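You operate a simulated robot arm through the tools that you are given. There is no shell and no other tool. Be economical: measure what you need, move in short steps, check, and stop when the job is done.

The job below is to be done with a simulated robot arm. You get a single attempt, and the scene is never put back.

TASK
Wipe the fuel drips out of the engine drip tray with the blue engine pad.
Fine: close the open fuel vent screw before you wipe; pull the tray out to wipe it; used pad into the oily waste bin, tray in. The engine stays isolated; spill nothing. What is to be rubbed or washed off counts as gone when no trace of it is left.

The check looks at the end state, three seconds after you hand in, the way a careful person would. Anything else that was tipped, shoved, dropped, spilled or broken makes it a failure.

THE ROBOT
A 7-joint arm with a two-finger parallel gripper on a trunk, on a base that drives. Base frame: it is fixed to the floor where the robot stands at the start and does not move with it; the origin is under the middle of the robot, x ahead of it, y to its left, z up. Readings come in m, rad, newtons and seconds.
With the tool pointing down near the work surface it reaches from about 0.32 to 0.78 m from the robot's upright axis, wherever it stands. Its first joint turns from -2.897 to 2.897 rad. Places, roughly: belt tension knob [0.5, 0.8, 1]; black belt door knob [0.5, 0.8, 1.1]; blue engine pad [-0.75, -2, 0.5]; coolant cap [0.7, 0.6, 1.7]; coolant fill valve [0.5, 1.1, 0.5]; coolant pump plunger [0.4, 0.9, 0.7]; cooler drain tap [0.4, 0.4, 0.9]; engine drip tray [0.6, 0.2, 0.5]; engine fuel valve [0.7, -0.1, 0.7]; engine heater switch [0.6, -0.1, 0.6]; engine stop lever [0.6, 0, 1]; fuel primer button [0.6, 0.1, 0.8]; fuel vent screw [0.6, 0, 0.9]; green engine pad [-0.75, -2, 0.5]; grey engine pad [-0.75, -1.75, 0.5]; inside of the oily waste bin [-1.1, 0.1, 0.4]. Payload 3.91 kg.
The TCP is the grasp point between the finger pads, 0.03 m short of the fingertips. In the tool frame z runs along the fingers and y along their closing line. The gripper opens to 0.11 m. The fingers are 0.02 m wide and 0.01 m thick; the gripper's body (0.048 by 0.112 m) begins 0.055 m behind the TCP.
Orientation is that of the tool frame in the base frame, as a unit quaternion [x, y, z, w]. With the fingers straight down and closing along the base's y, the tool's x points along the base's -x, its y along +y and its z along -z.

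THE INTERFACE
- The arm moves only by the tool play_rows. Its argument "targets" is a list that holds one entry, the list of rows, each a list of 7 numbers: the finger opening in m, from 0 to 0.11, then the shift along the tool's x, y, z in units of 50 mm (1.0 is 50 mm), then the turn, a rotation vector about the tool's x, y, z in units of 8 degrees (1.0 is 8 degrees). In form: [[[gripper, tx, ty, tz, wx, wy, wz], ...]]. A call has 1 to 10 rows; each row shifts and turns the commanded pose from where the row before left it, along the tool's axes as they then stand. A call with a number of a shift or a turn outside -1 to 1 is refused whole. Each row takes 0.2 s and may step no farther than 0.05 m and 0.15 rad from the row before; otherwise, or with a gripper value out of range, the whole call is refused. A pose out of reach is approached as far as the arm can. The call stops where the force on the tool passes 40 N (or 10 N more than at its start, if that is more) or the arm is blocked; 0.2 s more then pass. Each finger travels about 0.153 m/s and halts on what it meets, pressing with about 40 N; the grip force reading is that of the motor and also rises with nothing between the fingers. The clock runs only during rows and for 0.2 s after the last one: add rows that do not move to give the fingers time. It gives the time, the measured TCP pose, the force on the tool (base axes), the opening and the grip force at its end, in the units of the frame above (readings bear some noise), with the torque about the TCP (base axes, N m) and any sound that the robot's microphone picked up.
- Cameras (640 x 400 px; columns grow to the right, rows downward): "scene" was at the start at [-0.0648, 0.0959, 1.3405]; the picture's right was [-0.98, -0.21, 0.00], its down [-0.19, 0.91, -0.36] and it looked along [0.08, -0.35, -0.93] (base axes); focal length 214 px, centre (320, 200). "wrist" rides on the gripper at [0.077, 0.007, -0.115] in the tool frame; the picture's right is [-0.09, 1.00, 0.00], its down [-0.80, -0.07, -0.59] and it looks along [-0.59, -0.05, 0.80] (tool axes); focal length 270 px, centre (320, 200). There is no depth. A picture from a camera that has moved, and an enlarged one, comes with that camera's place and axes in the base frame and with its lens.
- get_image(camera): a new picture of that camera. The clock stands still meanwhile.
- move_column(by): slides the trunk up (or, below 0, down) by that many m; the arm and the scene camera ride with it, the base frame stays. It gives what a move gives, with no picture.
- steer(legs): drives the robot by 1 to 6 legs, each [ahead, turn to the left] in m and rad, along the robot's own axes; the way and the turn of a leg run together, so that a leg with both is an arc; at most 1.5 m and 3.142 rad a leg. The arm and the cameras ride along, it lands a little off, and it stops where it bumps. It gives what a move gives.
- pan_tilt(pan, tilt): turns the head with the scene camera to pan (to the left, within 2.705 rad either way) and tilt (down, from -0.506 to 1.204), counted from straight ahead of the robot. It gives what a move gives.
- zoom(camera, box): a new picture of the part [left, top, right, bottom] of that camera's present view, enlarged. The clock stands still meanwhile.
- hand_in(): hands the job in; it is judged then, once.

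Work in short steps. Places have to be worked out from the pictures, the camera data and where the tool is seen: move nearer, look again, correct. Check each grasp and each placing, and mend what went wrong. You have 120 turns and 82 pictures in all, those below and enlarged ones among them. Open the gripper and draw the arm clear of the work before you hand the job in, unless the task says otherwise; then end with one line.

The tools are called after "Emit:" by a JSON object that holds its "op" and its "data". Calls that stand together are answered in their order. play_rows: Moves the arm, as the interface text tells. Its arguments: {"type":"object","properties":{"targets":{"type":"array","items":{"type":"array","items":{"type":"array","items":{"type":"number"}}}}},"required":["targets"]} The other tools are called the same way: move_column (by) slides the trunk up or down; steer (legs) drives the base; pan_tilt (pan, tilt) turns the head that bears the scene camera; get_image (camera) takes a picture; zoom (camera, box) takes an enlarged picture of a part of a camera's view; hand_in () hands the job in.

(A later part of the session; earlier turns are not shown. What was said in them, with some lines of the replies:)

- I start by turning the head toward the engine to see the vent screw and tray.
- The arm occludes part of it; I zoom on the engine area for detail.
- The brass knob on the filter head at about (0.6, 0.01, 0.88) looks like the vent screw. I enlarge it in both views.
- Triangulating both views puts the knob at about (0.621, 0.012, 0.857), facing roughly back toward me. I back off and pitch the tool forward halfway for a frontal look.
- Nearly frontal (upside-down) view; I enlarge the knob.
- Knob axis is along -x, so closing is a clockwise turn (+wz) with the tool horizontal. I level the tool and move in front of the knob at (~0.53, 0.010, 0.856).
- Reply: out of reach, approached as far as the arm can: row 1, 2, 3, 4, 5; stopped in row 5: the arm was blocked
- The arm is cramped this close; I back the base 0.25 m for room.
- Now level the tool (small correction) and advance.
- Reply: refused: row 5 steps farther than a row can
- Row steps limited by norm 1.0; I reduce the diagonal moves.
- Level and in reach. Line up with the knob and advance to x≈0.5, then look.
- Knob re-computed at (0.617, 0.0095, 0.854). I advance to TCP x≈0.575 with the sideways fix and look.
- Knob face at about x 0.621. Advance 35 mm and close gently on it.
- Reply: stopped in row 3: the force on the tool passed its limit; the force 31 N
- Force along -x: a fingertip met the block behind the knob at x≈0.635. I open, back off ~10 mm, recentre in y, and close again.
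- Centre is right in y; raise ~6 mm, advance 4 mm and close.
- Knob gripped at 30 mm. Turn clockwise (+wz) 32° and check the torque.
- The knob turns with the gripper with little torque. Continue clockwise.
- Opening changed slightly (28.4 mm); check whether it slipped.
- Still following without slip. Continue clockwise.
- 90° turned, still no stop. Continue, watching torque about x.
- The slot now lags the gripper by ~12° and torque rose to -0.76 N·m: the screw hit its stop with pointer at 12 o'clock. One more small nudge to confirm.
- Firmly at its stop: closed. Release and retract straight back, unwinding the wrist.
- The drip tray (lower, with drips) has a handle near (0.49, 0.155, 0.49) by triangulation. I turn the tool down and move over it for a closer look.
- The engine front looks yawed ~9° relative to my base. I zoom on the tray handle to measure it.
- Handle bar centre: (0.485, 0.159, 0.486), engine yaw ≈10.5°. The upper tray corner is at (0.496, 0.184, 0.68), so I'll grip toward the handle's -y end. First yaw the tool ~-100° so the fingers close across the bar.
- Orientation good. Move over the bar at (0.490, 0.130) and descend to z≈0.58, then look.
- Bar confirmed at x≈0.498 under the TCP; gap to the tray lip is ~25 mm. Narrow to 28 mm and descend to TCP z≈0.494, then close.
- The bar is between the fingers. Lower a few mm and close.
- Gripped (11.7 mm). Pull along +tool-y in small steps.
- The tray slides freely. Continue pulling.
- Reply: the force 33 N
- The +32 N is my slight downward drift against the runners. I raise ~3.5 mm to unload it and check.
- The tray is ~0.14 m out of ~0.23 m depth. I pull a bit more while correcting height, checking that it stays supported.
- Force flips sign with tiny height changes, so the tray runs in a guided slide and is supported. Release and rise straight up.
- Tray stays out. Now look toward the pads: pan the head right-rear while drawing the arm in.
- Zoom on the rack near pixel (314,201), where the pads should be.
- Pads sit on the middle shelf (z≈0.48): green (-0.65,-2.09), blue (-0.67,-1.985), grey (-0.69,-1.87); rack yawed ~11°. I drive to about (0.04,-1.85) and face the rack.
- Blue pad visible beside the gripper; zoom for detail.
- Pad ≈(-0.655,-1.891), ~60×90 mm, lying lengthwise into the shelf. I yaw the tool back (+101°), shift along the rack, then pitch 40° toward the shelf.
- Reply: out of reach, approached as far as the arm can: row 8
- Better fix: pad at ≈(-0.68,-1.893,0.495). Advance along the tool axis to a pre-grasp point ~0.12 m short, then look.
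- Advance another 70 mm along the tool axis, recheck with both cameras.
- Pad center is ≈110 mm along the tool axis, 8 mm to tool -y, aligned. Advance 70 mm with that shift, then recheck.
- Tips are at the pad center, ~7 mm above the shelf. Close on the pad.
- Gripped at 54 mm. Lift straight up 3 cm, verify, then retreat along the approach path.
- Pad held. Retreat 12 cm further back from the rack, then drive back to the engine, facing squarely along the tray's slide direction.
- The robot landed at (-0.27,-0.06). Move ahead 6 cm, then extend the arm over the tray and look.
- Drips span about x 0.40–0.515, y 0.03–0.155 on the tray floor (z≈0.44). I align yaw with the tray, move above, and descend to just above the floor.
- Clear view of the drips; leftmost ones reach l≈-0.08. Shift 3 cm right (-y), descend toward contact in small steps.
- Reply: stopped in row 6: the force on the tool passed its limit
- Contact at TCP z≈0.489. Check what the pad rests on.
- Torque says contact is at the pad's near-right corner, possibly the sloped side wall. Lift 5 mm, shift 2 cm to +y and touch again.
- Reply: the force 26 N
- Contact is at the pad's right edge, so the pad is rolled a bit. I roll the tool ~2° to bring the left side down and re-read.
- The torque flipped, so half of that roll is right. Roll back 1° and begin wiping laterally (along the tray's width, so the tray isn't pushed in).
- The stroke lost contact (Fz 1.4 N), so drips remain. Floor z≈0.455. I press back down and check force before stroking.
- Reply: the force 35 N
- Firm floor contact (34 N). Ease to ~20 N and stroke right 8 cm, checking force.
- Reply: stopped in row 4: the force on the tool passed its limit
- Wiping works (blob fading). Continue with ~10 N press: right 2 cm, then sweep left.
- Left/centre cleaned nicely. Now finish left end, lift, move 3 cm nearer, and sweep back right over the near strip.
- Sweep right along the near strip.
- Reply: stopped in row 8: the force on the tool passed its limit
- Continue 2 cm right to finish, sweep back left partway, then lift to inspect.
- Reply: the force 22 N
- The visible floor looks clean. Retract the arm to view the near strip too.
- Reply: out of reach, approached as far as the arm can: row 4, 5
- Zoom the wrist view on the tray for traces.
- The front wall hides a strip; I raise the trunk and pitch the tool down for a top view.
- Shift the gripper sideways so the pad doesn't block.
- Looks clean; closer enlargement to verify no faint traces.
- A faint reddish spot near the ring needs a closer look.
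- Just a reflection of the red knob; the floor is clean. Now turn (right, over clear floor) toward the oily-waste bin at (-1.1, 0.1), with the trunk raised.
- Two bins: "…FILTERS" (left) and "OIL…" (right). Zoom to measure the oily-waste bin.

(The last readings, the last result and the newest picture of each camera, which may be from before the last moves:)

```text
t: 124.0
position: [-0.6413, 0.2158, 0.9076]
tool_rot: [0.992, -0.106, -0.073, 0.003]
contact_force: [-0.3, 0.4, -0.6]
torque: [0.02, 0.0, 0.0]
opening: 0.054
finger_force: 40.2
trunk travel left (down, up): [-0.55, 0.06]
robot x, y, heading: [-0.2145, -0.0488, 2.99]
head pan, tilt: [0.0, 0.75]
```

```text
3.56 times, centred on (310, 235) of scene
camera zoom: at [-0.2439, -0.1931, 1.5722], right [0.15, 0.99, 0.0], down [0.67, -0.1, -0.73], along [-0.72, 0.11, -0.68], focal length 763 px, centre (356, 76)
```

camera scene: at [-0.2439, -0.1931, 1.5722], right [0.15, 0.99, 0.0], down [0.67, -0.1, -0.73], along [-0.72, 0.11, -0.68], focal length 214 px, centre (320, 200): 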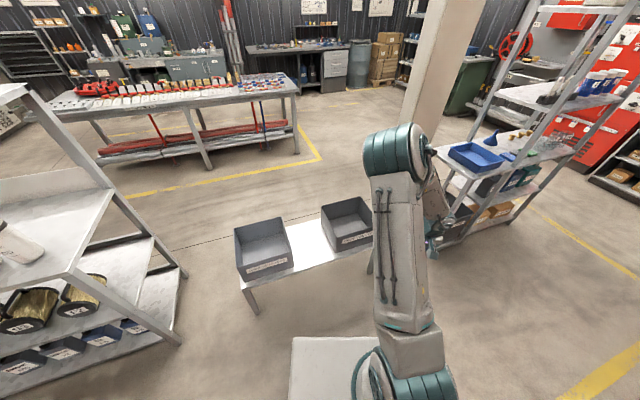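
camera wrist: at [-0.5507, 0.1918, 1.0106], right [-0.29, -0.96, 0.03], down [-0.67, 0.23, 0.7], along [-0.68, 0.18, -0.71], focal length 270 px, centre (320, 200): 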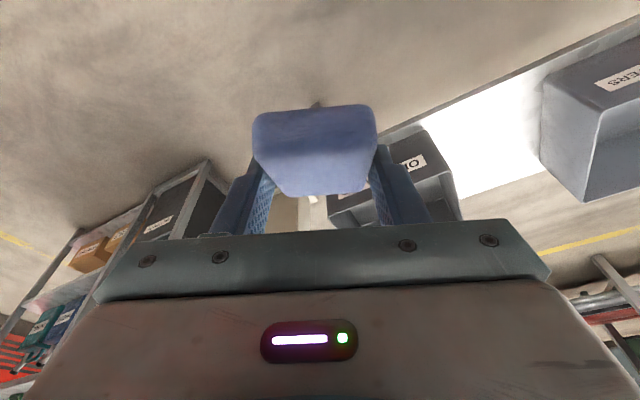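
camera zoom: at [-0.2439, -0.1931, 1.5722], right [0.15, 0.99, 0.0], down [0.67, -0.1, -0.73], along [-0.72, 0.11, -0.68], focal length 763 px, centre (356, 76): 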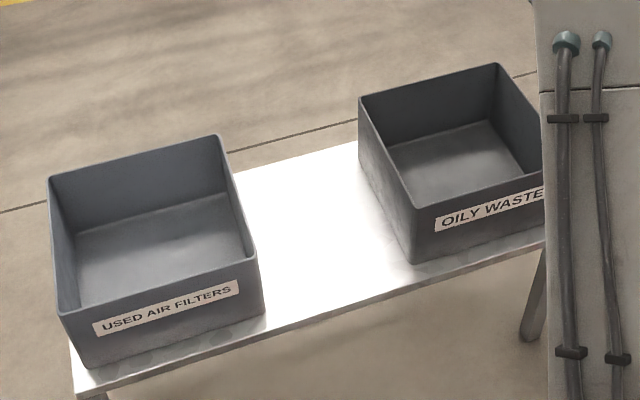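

Bin centre ≈(-1.15, 0.13), rim ≈0.52. Drive 0.27 m closer and move the pad above it.

Emit:
{"op": "steer", "data": {"legs": [[0.27, 0]]}}

Emit:
{"op": "play_rows", "data": {"targets": [[[0.035, 0, 0.85, 0, 0, 0, 0], [0.035, 0, 0.9, 0, 0, 0, 0], [0.035, 0, 0.9, 0, 0, 0, 0], [0.035, 0, 0.8, 0, 0, 0, 0], [0.035, -0.8, 0, 0, 0, 0, 0], [0.035, -0.8, 0, 0, 0, 0, 0], [0.035, -0.8, 0, 0, 0, 0, 0], [0.035, -0.8, 0, 0, 0, 0, 0], [0.035, -0.8, 0, 0, 0, 0, 0], [0.035, 0, 0, 0, 0, 0, 0]]]}}

Emit:
{"op": "get_image", "data": {"camera": "wrist"}}

Emit:
{"op": "get_image", "data": {"camera": "scene"}}

```text
t: 125.9
position: [-0.9064, 0.2546, 0.9081]
tool_rot: [0.992, -0.104, -0.073, 0.003]
contact_force: [0.1, 0.4, 0.2]
torque: [-0.01, -0.03, -0.02]
opening: 0.0541
finger_force: 40.1
trunk travel left (down, up): [-0.55, 0.06]
robot x, y, heading: [-0.4747, -0.0089, 2.985]
head pan, tilt: [0.0, 0.75]
```

```text
t: 128.1
position: [-1.1364, 0.1271, 0.9403]
tool_rot: [0.992, -0.104, -0.073, 0.002]
contact_force: [0.4, -1.5, 0.6]
torque: [0.02, 0.02, -0.01]
opening: 0.0539
finger_force: 39.8
trunk travel left (down, up): [-0.55, 0.06]
robot x, y, heading: [-0.4791, -0.0075, 2.988]
head pan, tilt: [0.0, 0.75]
```

```text
17 pictures are left
camera wrist: at [-1.045, 0.1028, 1.0437], right [-0.29, -0.96, 0.03], down [-0.67, 0.23, 0.7], along [-0.68, 0.18, -0.71], focal length 270 px, centre (320, 200)
```

wrist: 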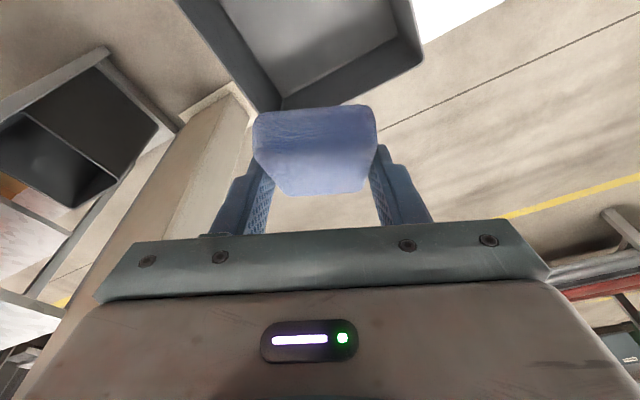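

```text
16 pictures are left
camera scene: at [-0.5075, -0.1532, 1.5722], right [0.15, 0.99, 0.0], down [0.67, -0.1, -0.73], along [-0.72, 0.11, -0.68], focal length 214 px, centre (320, 200)
```

scene: 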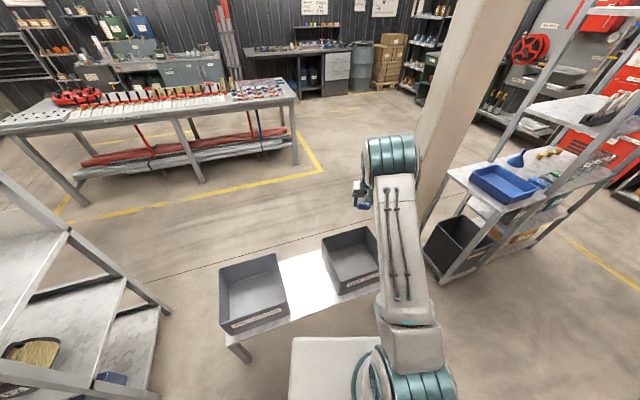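

Bin rim triangulates to z≈0.57, centre (-1.115, 0.115). Lower the pad into it.

Emit:
{"op": "play_rows", "data": {"targets": [[[0.035, 0.15, 0, 0.82, 0, 0, 0], [0.035, 0.15, 0, 0.82, 0, 0, 0], [0.035, 0.15, 0, 0.82, 0, 0, 0], [0.035, 0.15, 0, 0.82, 0, 0, 0], [0.035, 0.15, 0, 0.82, 0, 0, 0], [0.035, 0.15, 0, 0.82, 0, 0, 0], [0.035, 0.15, 0, 0.82, 0, 0, 0], [0.035, 0.15, 0, 0.5, 0, 0, 0], [0.035, 0, 0, 0, 0, 0, 0]]]}}

Emit:
{"op": "get_image", "data": {"camera": "wrist"}}

```text
t: 130.1
position: [-1.1221, 0.1181, 0.6229]
tool_rot: [0.992, -0.104, -0.073, 0.002]
contact_force: [-0.5, 0.5, 0.3]
torque: [0.01, 0.02, -0.01]
opening: 0.0538
finger_force: 39.8
trunk travel left (down, up): [-0.55, 0.06]
robot x, y, heading: [-0.481, -0.0068, 2.989]
head pan, tilt: [0.0, 0.75]
```

```text
15 pictures are left
camera wrist: at [-1.0319, 0.094, 0.7246], right [-0.29, -0.96, 0.03], down [-0.67, 0.23, 0.7], along [-0.68, 0.18, -0.71], focal length 270 px, centre (320, 200)
```

wrist: 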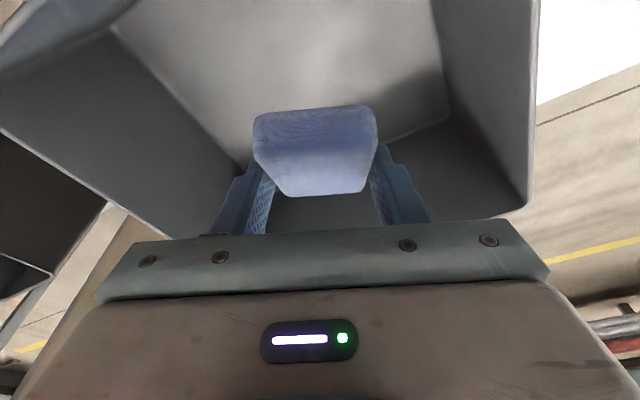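

Centred in the bin. Lower another ~11 cm and release.

Emit:
{"op": "play_rows", "data": {"targets": [[[0.035, 0.1, 0, 0.7, 0, 0, 0], [0.035, 0.1, 0, 0.7, 0, 0, 0], [0.035, 0.1, 0, 0.7, 0, 0, 0], [0.035, 0, 0, 0, 0, 0, 0]]]}}

Emit:
{"op": "play_rows", "data": {"targets": [[[0.08, 0, 0, 0, 0, 0, 0], [0.1, 0, 0, 0, 0, 0, 0], [0.1, 0, 0, -0.7, 0, 0, 0], [0.1, -0.1, 0, -0.9, 0, 0, 0], [0.1, -0.1, 0, -0.9, 0, 0, 0], [0.1, 0, 0, -0.9, 0, 0, 0], [0.1, 0, 0, -0.9, 0, 0, 0], [0.1, 0, 0, -0.9, 0, 0, 0], [0.1, 0, 0, 0, 0, 0, 0]]]}}

Emit:
{"op": "get_image", "data": {"camera": "wrist"}}

```text
t: 131.1
position: [-1.1247, 0.1166, 0.517]
tool_rot: [0.992, -0.104, -0.073, 0.003]
contact_force: [-0.1, 0.6, -0.7]
torque: [0.01, 0.0, 0.01]
opening: 0.0541
finger_force: 40.0
trunk travel left (down, up): [-0.55, 0.06]
robot x, y, heading: [-0.4797, -0.0097, 2.991]
head pan, tilt: [0.0, 0.75]
```

```text
t: 133.1
position: [-1.0971, 0.1142, 0.7757]
tool_rot: [0.992, -0.104, -0.072, 0.003]
contact_force: [0.2, -1.1, 0.2]
torque: [0.03, -0.02, 0.01]
opening: 0.0998
finger_force: 0.0
trunk travel left (down, up): [-0.55, 0.06]
robot x, y, heading: [-0.4798, -0.0072, 2.994]
head pan, tilt: [0.0, 0.75]
```

```text
14 pictures are left
camera wrist: at [-1.0063, 0.0903, 0.8783], right [-0.29, -0.96, 0.03], down [-0.67, 0.23, 0.7], along [-0.68, 0.18, -0.71], focal length 270 px, centre (320, 200)
```

wrist: 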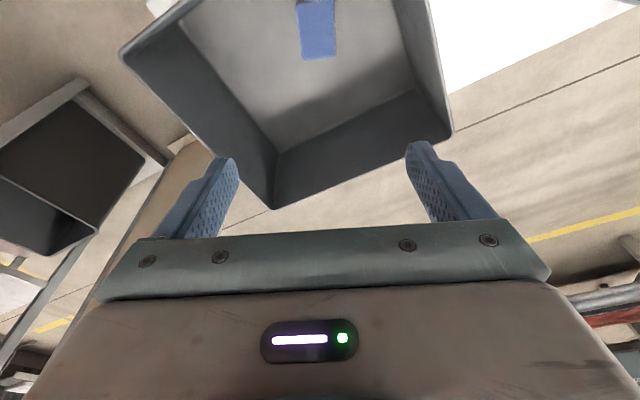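

Pad is in the oily waste bin. Retract the arm, back away, and turn back to the engine.

Emit:
{"op": "play_rows", "data": {"targets": [[[0.1, 0, 0, -0.9, 0, 0, 0], [0.1, 0, 0, -0.9, 0, 0, 0], [0.05, 0.9, 0, 0, 0, 0, 0], [0.0, 0.9, 0, -0.2, 0, 0, 0], [0.0, 0.9, 0, -0.2, 0, 0, 0], [0.0, 0, 0, 0, 0, 0, 0]]]}}

Emit:
{"op": "steer", "data": {"legs": [[-0.28, 0], [0, 1.74], [0, 1.74]]}}

Emit:
{"op": "move_column", "data": {"by": -0.2}}

```text
t: 134.5
position: [-0.9491, 0.0889, 0.8651]
tool_rot: [0.992, -0.104, -0.073, 0.003]
contact_force: [0.2, 1.1, -0.5]
torque: [0.01, 0.02, 0.03]
opening: 0.0
finger_force: 37.3
trunk travel left (down, up): [-0.55, 0.06]
robot x, y, heading: [-0.4775, -0.0065, 2.991]
head pan, tilt: [0.0, 0.75]
```

```text
t: 144.8
position: [0.2707, 0.0029, 0.8655]
tool_rot: [-0.047, 0.996, 0.014, 0.073]
contact_force: [-0.1, -0.2, -0.2]
torque: [-0.01, 0.02, 0.02]
opening: 0.0003
finger_force: 38.0
trunk travel left (down, up): [-0.55, 0.06]
robot x, y, heading: [-0.2069, -0.0446, 0.153]
head pan, tilt: [0.0, 0.75]
```

```text
t: 146.9
position: [0.2709, 0.0022, 0.6642]
tool_rot: [-0.046, 0.996, 0.014, 0.072]
contact_force: [0.6, 0.1, 0.8]
torque: [0.03, -0.03, 0.0]
opening: 0.0001
finger_force: 37.6
trunk travel left (down, up): [-0.35, 0.26]
robot x, y, heading: [-0.2056, -0.0465, 0.15]
head pan, tilt: [0.0, 0.75]
```

Align yaw with the tray, tilt to ~24°, and line up in front of the handle; then look.

Emit:
{"op": "play_rows", "data": {"targets": [[[0.0, 0, 0.5, 0, 0, 0, -0.67], [0.0, 0, 0.5, 0, 0, -1, 0], [0.0, 0.2, 0.4, 0, 0, -1, 0], [0.0, 0.5, 0, 0.5, 0, 0, 0], [0.0, 0, 0, 0, 0, 0, 0]]]}}

Emit:
{"op": "get_image", "data": {"camera": "wrist"}}

```text
t: 148.1
position: [0.2389, 0.0672, 0.6318]
tool_rot: [-0.09, 0.973, 0.024, 0.211]
contact_force: [-0.2, 0.7, -0.9]
torque: [0.01, 0.03, 0.03]
opening: 0.0001
finger_force: 37.7
trunk travel left (down, up): [-0.35, 0.26]
robot x, y, heading: [-0.204, -0.0495, 0.155]
head pan, tilt: [0.0, 0.75]
```

```text
13 pictures are left
camera wrist: at [0.1227, 0.051, 0.7035], right [-0.11, 0.99, 0.04], down [0.49, 0.01, 0.87], along [0.87, 0.11, -0.49], focal length 270 px, centre (320, 200)
```

wrist: 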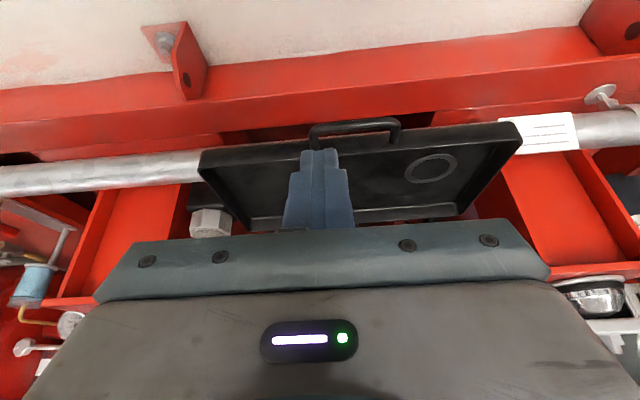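

Tray unmoved, handle bar at (0.334, 0.121). Descend in front of the bar.

Emit:
{"op": "play_rows", "data": {"targets": [[[0.0, 0.39, 0.27, 0.857, 0, 0, 0], [0.0, 0.39, 0, 0.857, 0, 0, 0], [0.0, 0.39, 0, 0.857, 0, 0, 0], [0.0, 0, 0, 0, 0, 0, 0]]]}}

Emit:
{"op": "get_image", "data": {"camera": "wrist"}}

```text
t: 149.1
position: [0.2361, 0.0803, 0.4904]
tool_rot: [-0.091, 0.973, 0.023, 0.21]
contact_force: [-1.2, 0.2, 0.4]
torque: [-0.01, 0.0, -0.01]
opening: 0.0
finger_force: 37.2
trunk travel left (down, up): [-0.35, 0.26]
robot x, y, heading: [-0.2069, -0.0477, 0.149]
head pan, tilt: [0.0, 0.75]
```

```text
12 pictures are left
camera wrist: at [0.1205, 0.0646, 0.5627], right [-0.11, 0.99, 0.04], down [0.49, 0.01, 0.87], along [0.87, 0.11, -0.49], focal length 270 px, centre (320, 200)
```

wrist: 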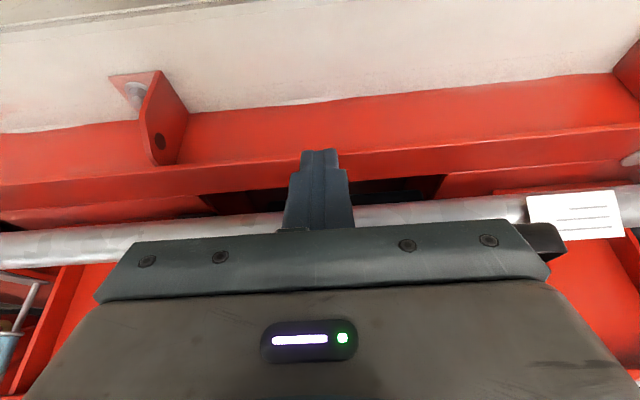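

Tips are in front of and level with the bar. Push forward in small steps.

Emit:
{"op": "play_rows", "data": {"targets": [[[0.0, -0.73, 0, 0.33, 0, 0, 0], [0.0, -0.73, 0, 0.33, 0, 0, 0], [0.0, -0.46, 0, 0.21, 0, 0, 0], [0.0, -0.46, 0, 0.21, 0, 0, 0], [0.0, 0, 0, 0, 0, 0, 0]]]}}

Emit:
{"op": "get_image", "data": {"camera": "wrist"}}

```text
t: 150.3
position: [0.3632, 0.1068, 0.4896]
tool_rot: [-0.09, 0.973, 0.022, 0.21]
contact_force: [-0.8, 0.4, 0.5]
torque: [0.03, 0.01, 0.01]
opening: 0.0002
finger_force: 37.2
trunk travel left (down, up): [-0.35, 0.26]
robot x, y, heading: [-0.209, -0.0488, 0.154]
head pan, tilt: [0.0, 0.75]
```

```text
11 pictures are left
camera wrist: at [0.2484, 0.0902, 0.5619], right [-0.11, 0.99, 0.04], down [0.49, 0.01, 0.87], along [0.87, 0.11, -0.49], focal length 270 px, centre (320, 200)
```

wrist: 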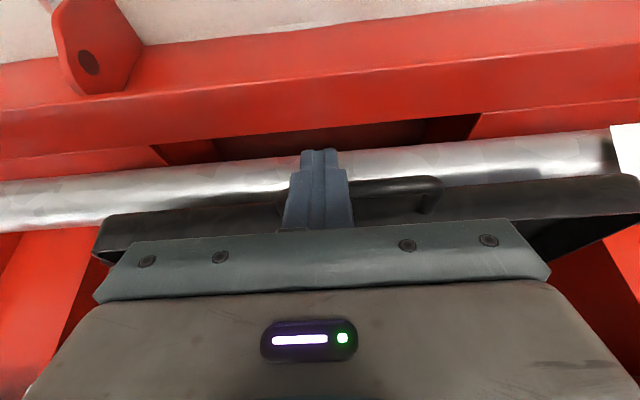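

The bar is against the fingers and the tray is moving in. Continue pushing.

Emit:
{"op": "play_rows", "data": {"targets": [[[0.0, -0.36, 0, 0.165, 0, 0, 0], [0.0, -0.36, 0, 0.165, 0, 0, 0], [0.0, -0.36, 0, 0.165, 0, 0, 0], [0.0, -0.36, 0, 0.165, 0, 0, 0], [0.0, -0.36, 0, 0.165, 0, 0, 0], [0.0, 0, 0, 0, 0, 0, 0]]]}}

Emit:
{"op": "get_image", "data": {"camera": "wrist"}}

```text
t: 151.7
position: [0.4628, 0.1227, 0.4888]
tool_rot: [-0.09, 0.973, 0.022, 0.21]
contact_force: [-0.8, 0.3, -0.6]
torque: [-0.02, 0.05, 0.04]
opening: 0.0
finger_force: 37.8
trunk travel left (down, up): [-0.35, 0.26]
robot x, y, heading: [-0.2075, -0.0461, 0.153]
head pan, tilt: [0.0, 0.75]
```

```text
10 pictures are left
camera wrist: at [0.3471, 0.1068, 0.5611], right [-0.11, 0.99, 0.04], down [0.49, 0.01, 0.87], along [0.87, 0.11, -0.49], focal length 270 px, centre (320, 200)
```

wrist: 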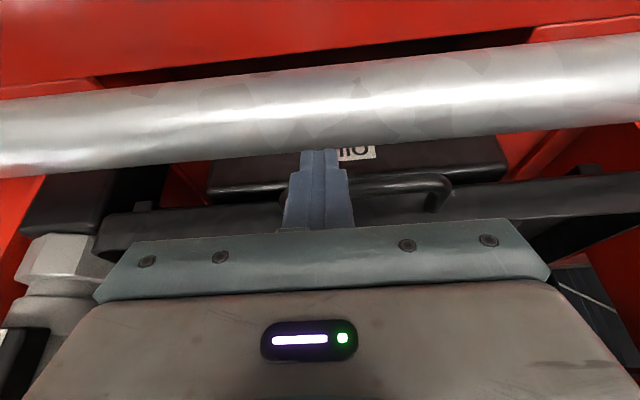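

Moving in well; ~2 cm left. Push in 6 mm steps until it meets the stop.

Emit:
{"op": "play_rows", "data": {"targets": [[[0.0, -0.11, 0, 0.05, 0, 0, 0], [0.0, -0.11, 0, 0.05, 0, 0, 0], [0.0, -0.11, 0, 0.05, 0, 0, 0], [0.0, -0.08, 0, 0.037, 0, 0, 0], [0.0, 0, 0, 0, 0, 0, 0]]]}}

```text
t: 152.8
position: [0.4767, 0.1277, 0.4829]
tool_rot: [-0.091, 0.975, 0.022, 0.201]
contact_force: [-0.8, -0.9, -0.9]
torque: [-0.01, -0.01, 0.02]
opening: 0.0001
finger_force: 38.0
trunk travel left (down, up): [-0.35, 0.26]
robot x, y, heading: [-0.2058, -0.0461, 0.157]
head pan, tilt: [0.0, 0.75]
stopped in row 5: the force on the tool passed its limit (the readings are from after the stop); the commanded pose is now the measured one
```

Hit the stop at i≈0.492, bar ≈0.512 vs original ≈0.514. Back off and rise clear, then compare visually.

Emit:
{"op": "play_rows", "data": {"targets": [[[0.0, 0.4, 0, -0.18, 0, 0, 0], [0.0, 0.6, 0, -0.27, 0, 0, 0], [0.0, 0.9, 0, -0.4, 0, 0, 0], [0.0, 0.9, 0, -0.4, 0, 0, 0], [0.0, 0, 0, -0.9, 0, 0, 0], [0.0, -0.3, 0, -0.9, 0, 0, 0], [0.0, -0.3, 0, -0.9, 0, 0, 0], [0.02, -0.4, 0, -0.9, 0, 0, 0], [0.06, -0.4, 0, -0.9, 0, 0, 0], [0.06, 0, 0, 0, 0, 0, 0]]]}}

Emit:
{"op": "get_image", "data": {"camera": "wrist"}}

Emit:
{"op": "get_image", "data": {"camera": "scene"}}

```text
t: 155.0
position: [0.3007, 0.0891, 0.7196]
tool_rot: [-0.091, 0.975, 0.022, 0.201]
contact_force: [0.1, -0.4, 0.4]
torque: [-0.03, 0.02, -0.02]
opening: 0.0599
finger_force: 0.0
trunk travel left (down, up): [-0.35, 0.26]
robot x, y, heading: [-0.2062, -0.0518, 0.155]
head pan, tilt: [0.0, 0.75]
```

```text
9 pictures are left
camera wrist: at [0.187, 0.0741, 0.7939], right [-0.11, 0.99, 0.04], down [0.51, 0.02, 0.86], along [0.86, 0.11, -0.5], focal length 270 px, centre (320, 200)
```

wrist: 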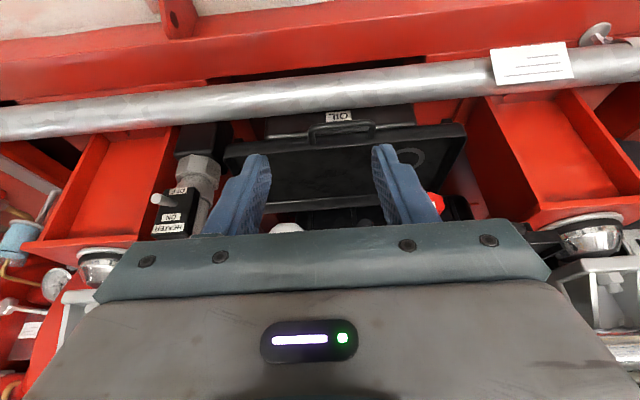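

```text
8 pictures are left
camera scene: at [-0.223, 0.1017, 1.3722], right [0.15, -0.99, 0.0], down [-0.67, -0.1, -0.73], along [0.72, 0.11, -0.68], focal length 214 px, centre (320, 200)
```

scene: 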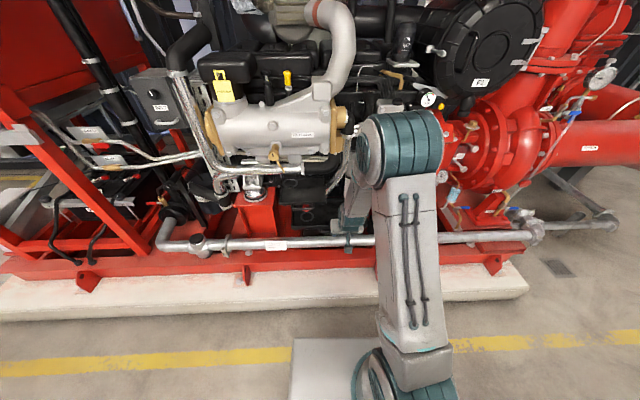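

Handle back at (0.486, 0.153), matching its original place: tray is in. Draw the arm further clear and do a final check of vent screw and isolation state.

Emit:
{"op": "play_rows", "data": {"targets": [[[0.06, 0.5, -0.7, 0, 0, 0, 0], [0.06, 0.5, -0.7, 0, 0, 0, 0], [0.06, 0, -0.9, 0, 0, 0, 0], [0.06, 0, -0.9, 0, 0, 0, 0], [0.06, 0, 0, 0, 0, 0, 0]]]}}

Emit:
{"op": "zoom", "data": {"camera": "scene", "box": [270, 100, 460, 230]}}

Emit:
{"op": "zoom", "data": {"camera": "wrist", "box": [300, 60, 560, 220]}}

```text
t: 156.2
position: [0.2868, -0.0711, 0.6998]
tool_rot: [-0.091, 0.975, 0.023, 0.201]
contact_force: [0.0, -0.1, 0.4]
torque: [0.01, 0.01, 0.02]
opening: 0.0598
finger_force: 0.0
trunk travel left (down, up): [-0.35, 0.26]
robot x, y, heading: [-0.2041, -0.0457, 0.153]
head pan, tilt: [0.0, 0.75]
```

```text
3.08 times, centred on (365, 165) of scene
camera zoom: at [-0.2227, 0.1012, 1.3723], right [0.15, -0.99, 0.0], down [-0.67, -0.1, -0.73], along [0.72, 0.11, -0.68], focal length 660 px, centre (182, 308)
```

zoom: 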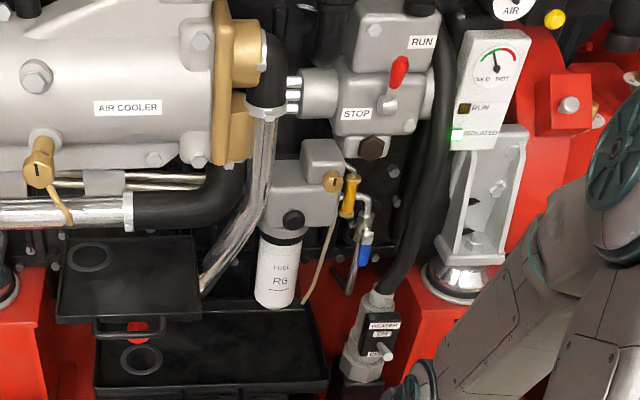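

```text
2.46 times, centred on (430, 140) of wrist
camera zoom: at [0.172, -0.0872, 0.7742], right [-0.11, 0.99, 0.04], down [0.5, 0.02, 0.86], along [0.86, 0.11, -0.5], focal length 665 px, centre (49, 348)
```

zoom: 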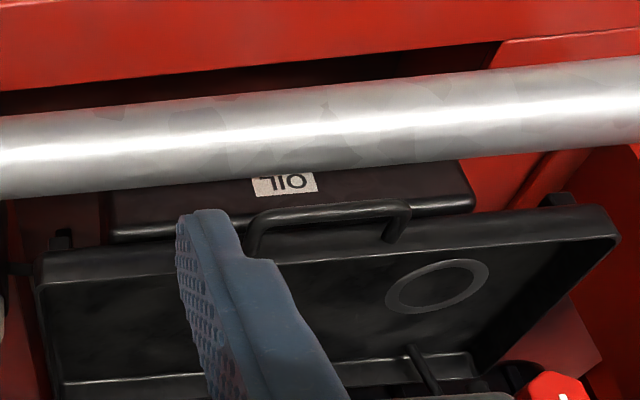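

Tray clean and seated, vent pointer upright (closed), ISOLATED lamp lit, pad binned, gripper open and clear. Hand in.

Emit:
{"op": "hand_in", "data": {}}

```text
The job is handed in.
```

I closed the vent screw, pulled the tray out and wiped it clean with the blue pad. The pad is in the oily waste bin, the tray is back in, and the engine still shows isolated.
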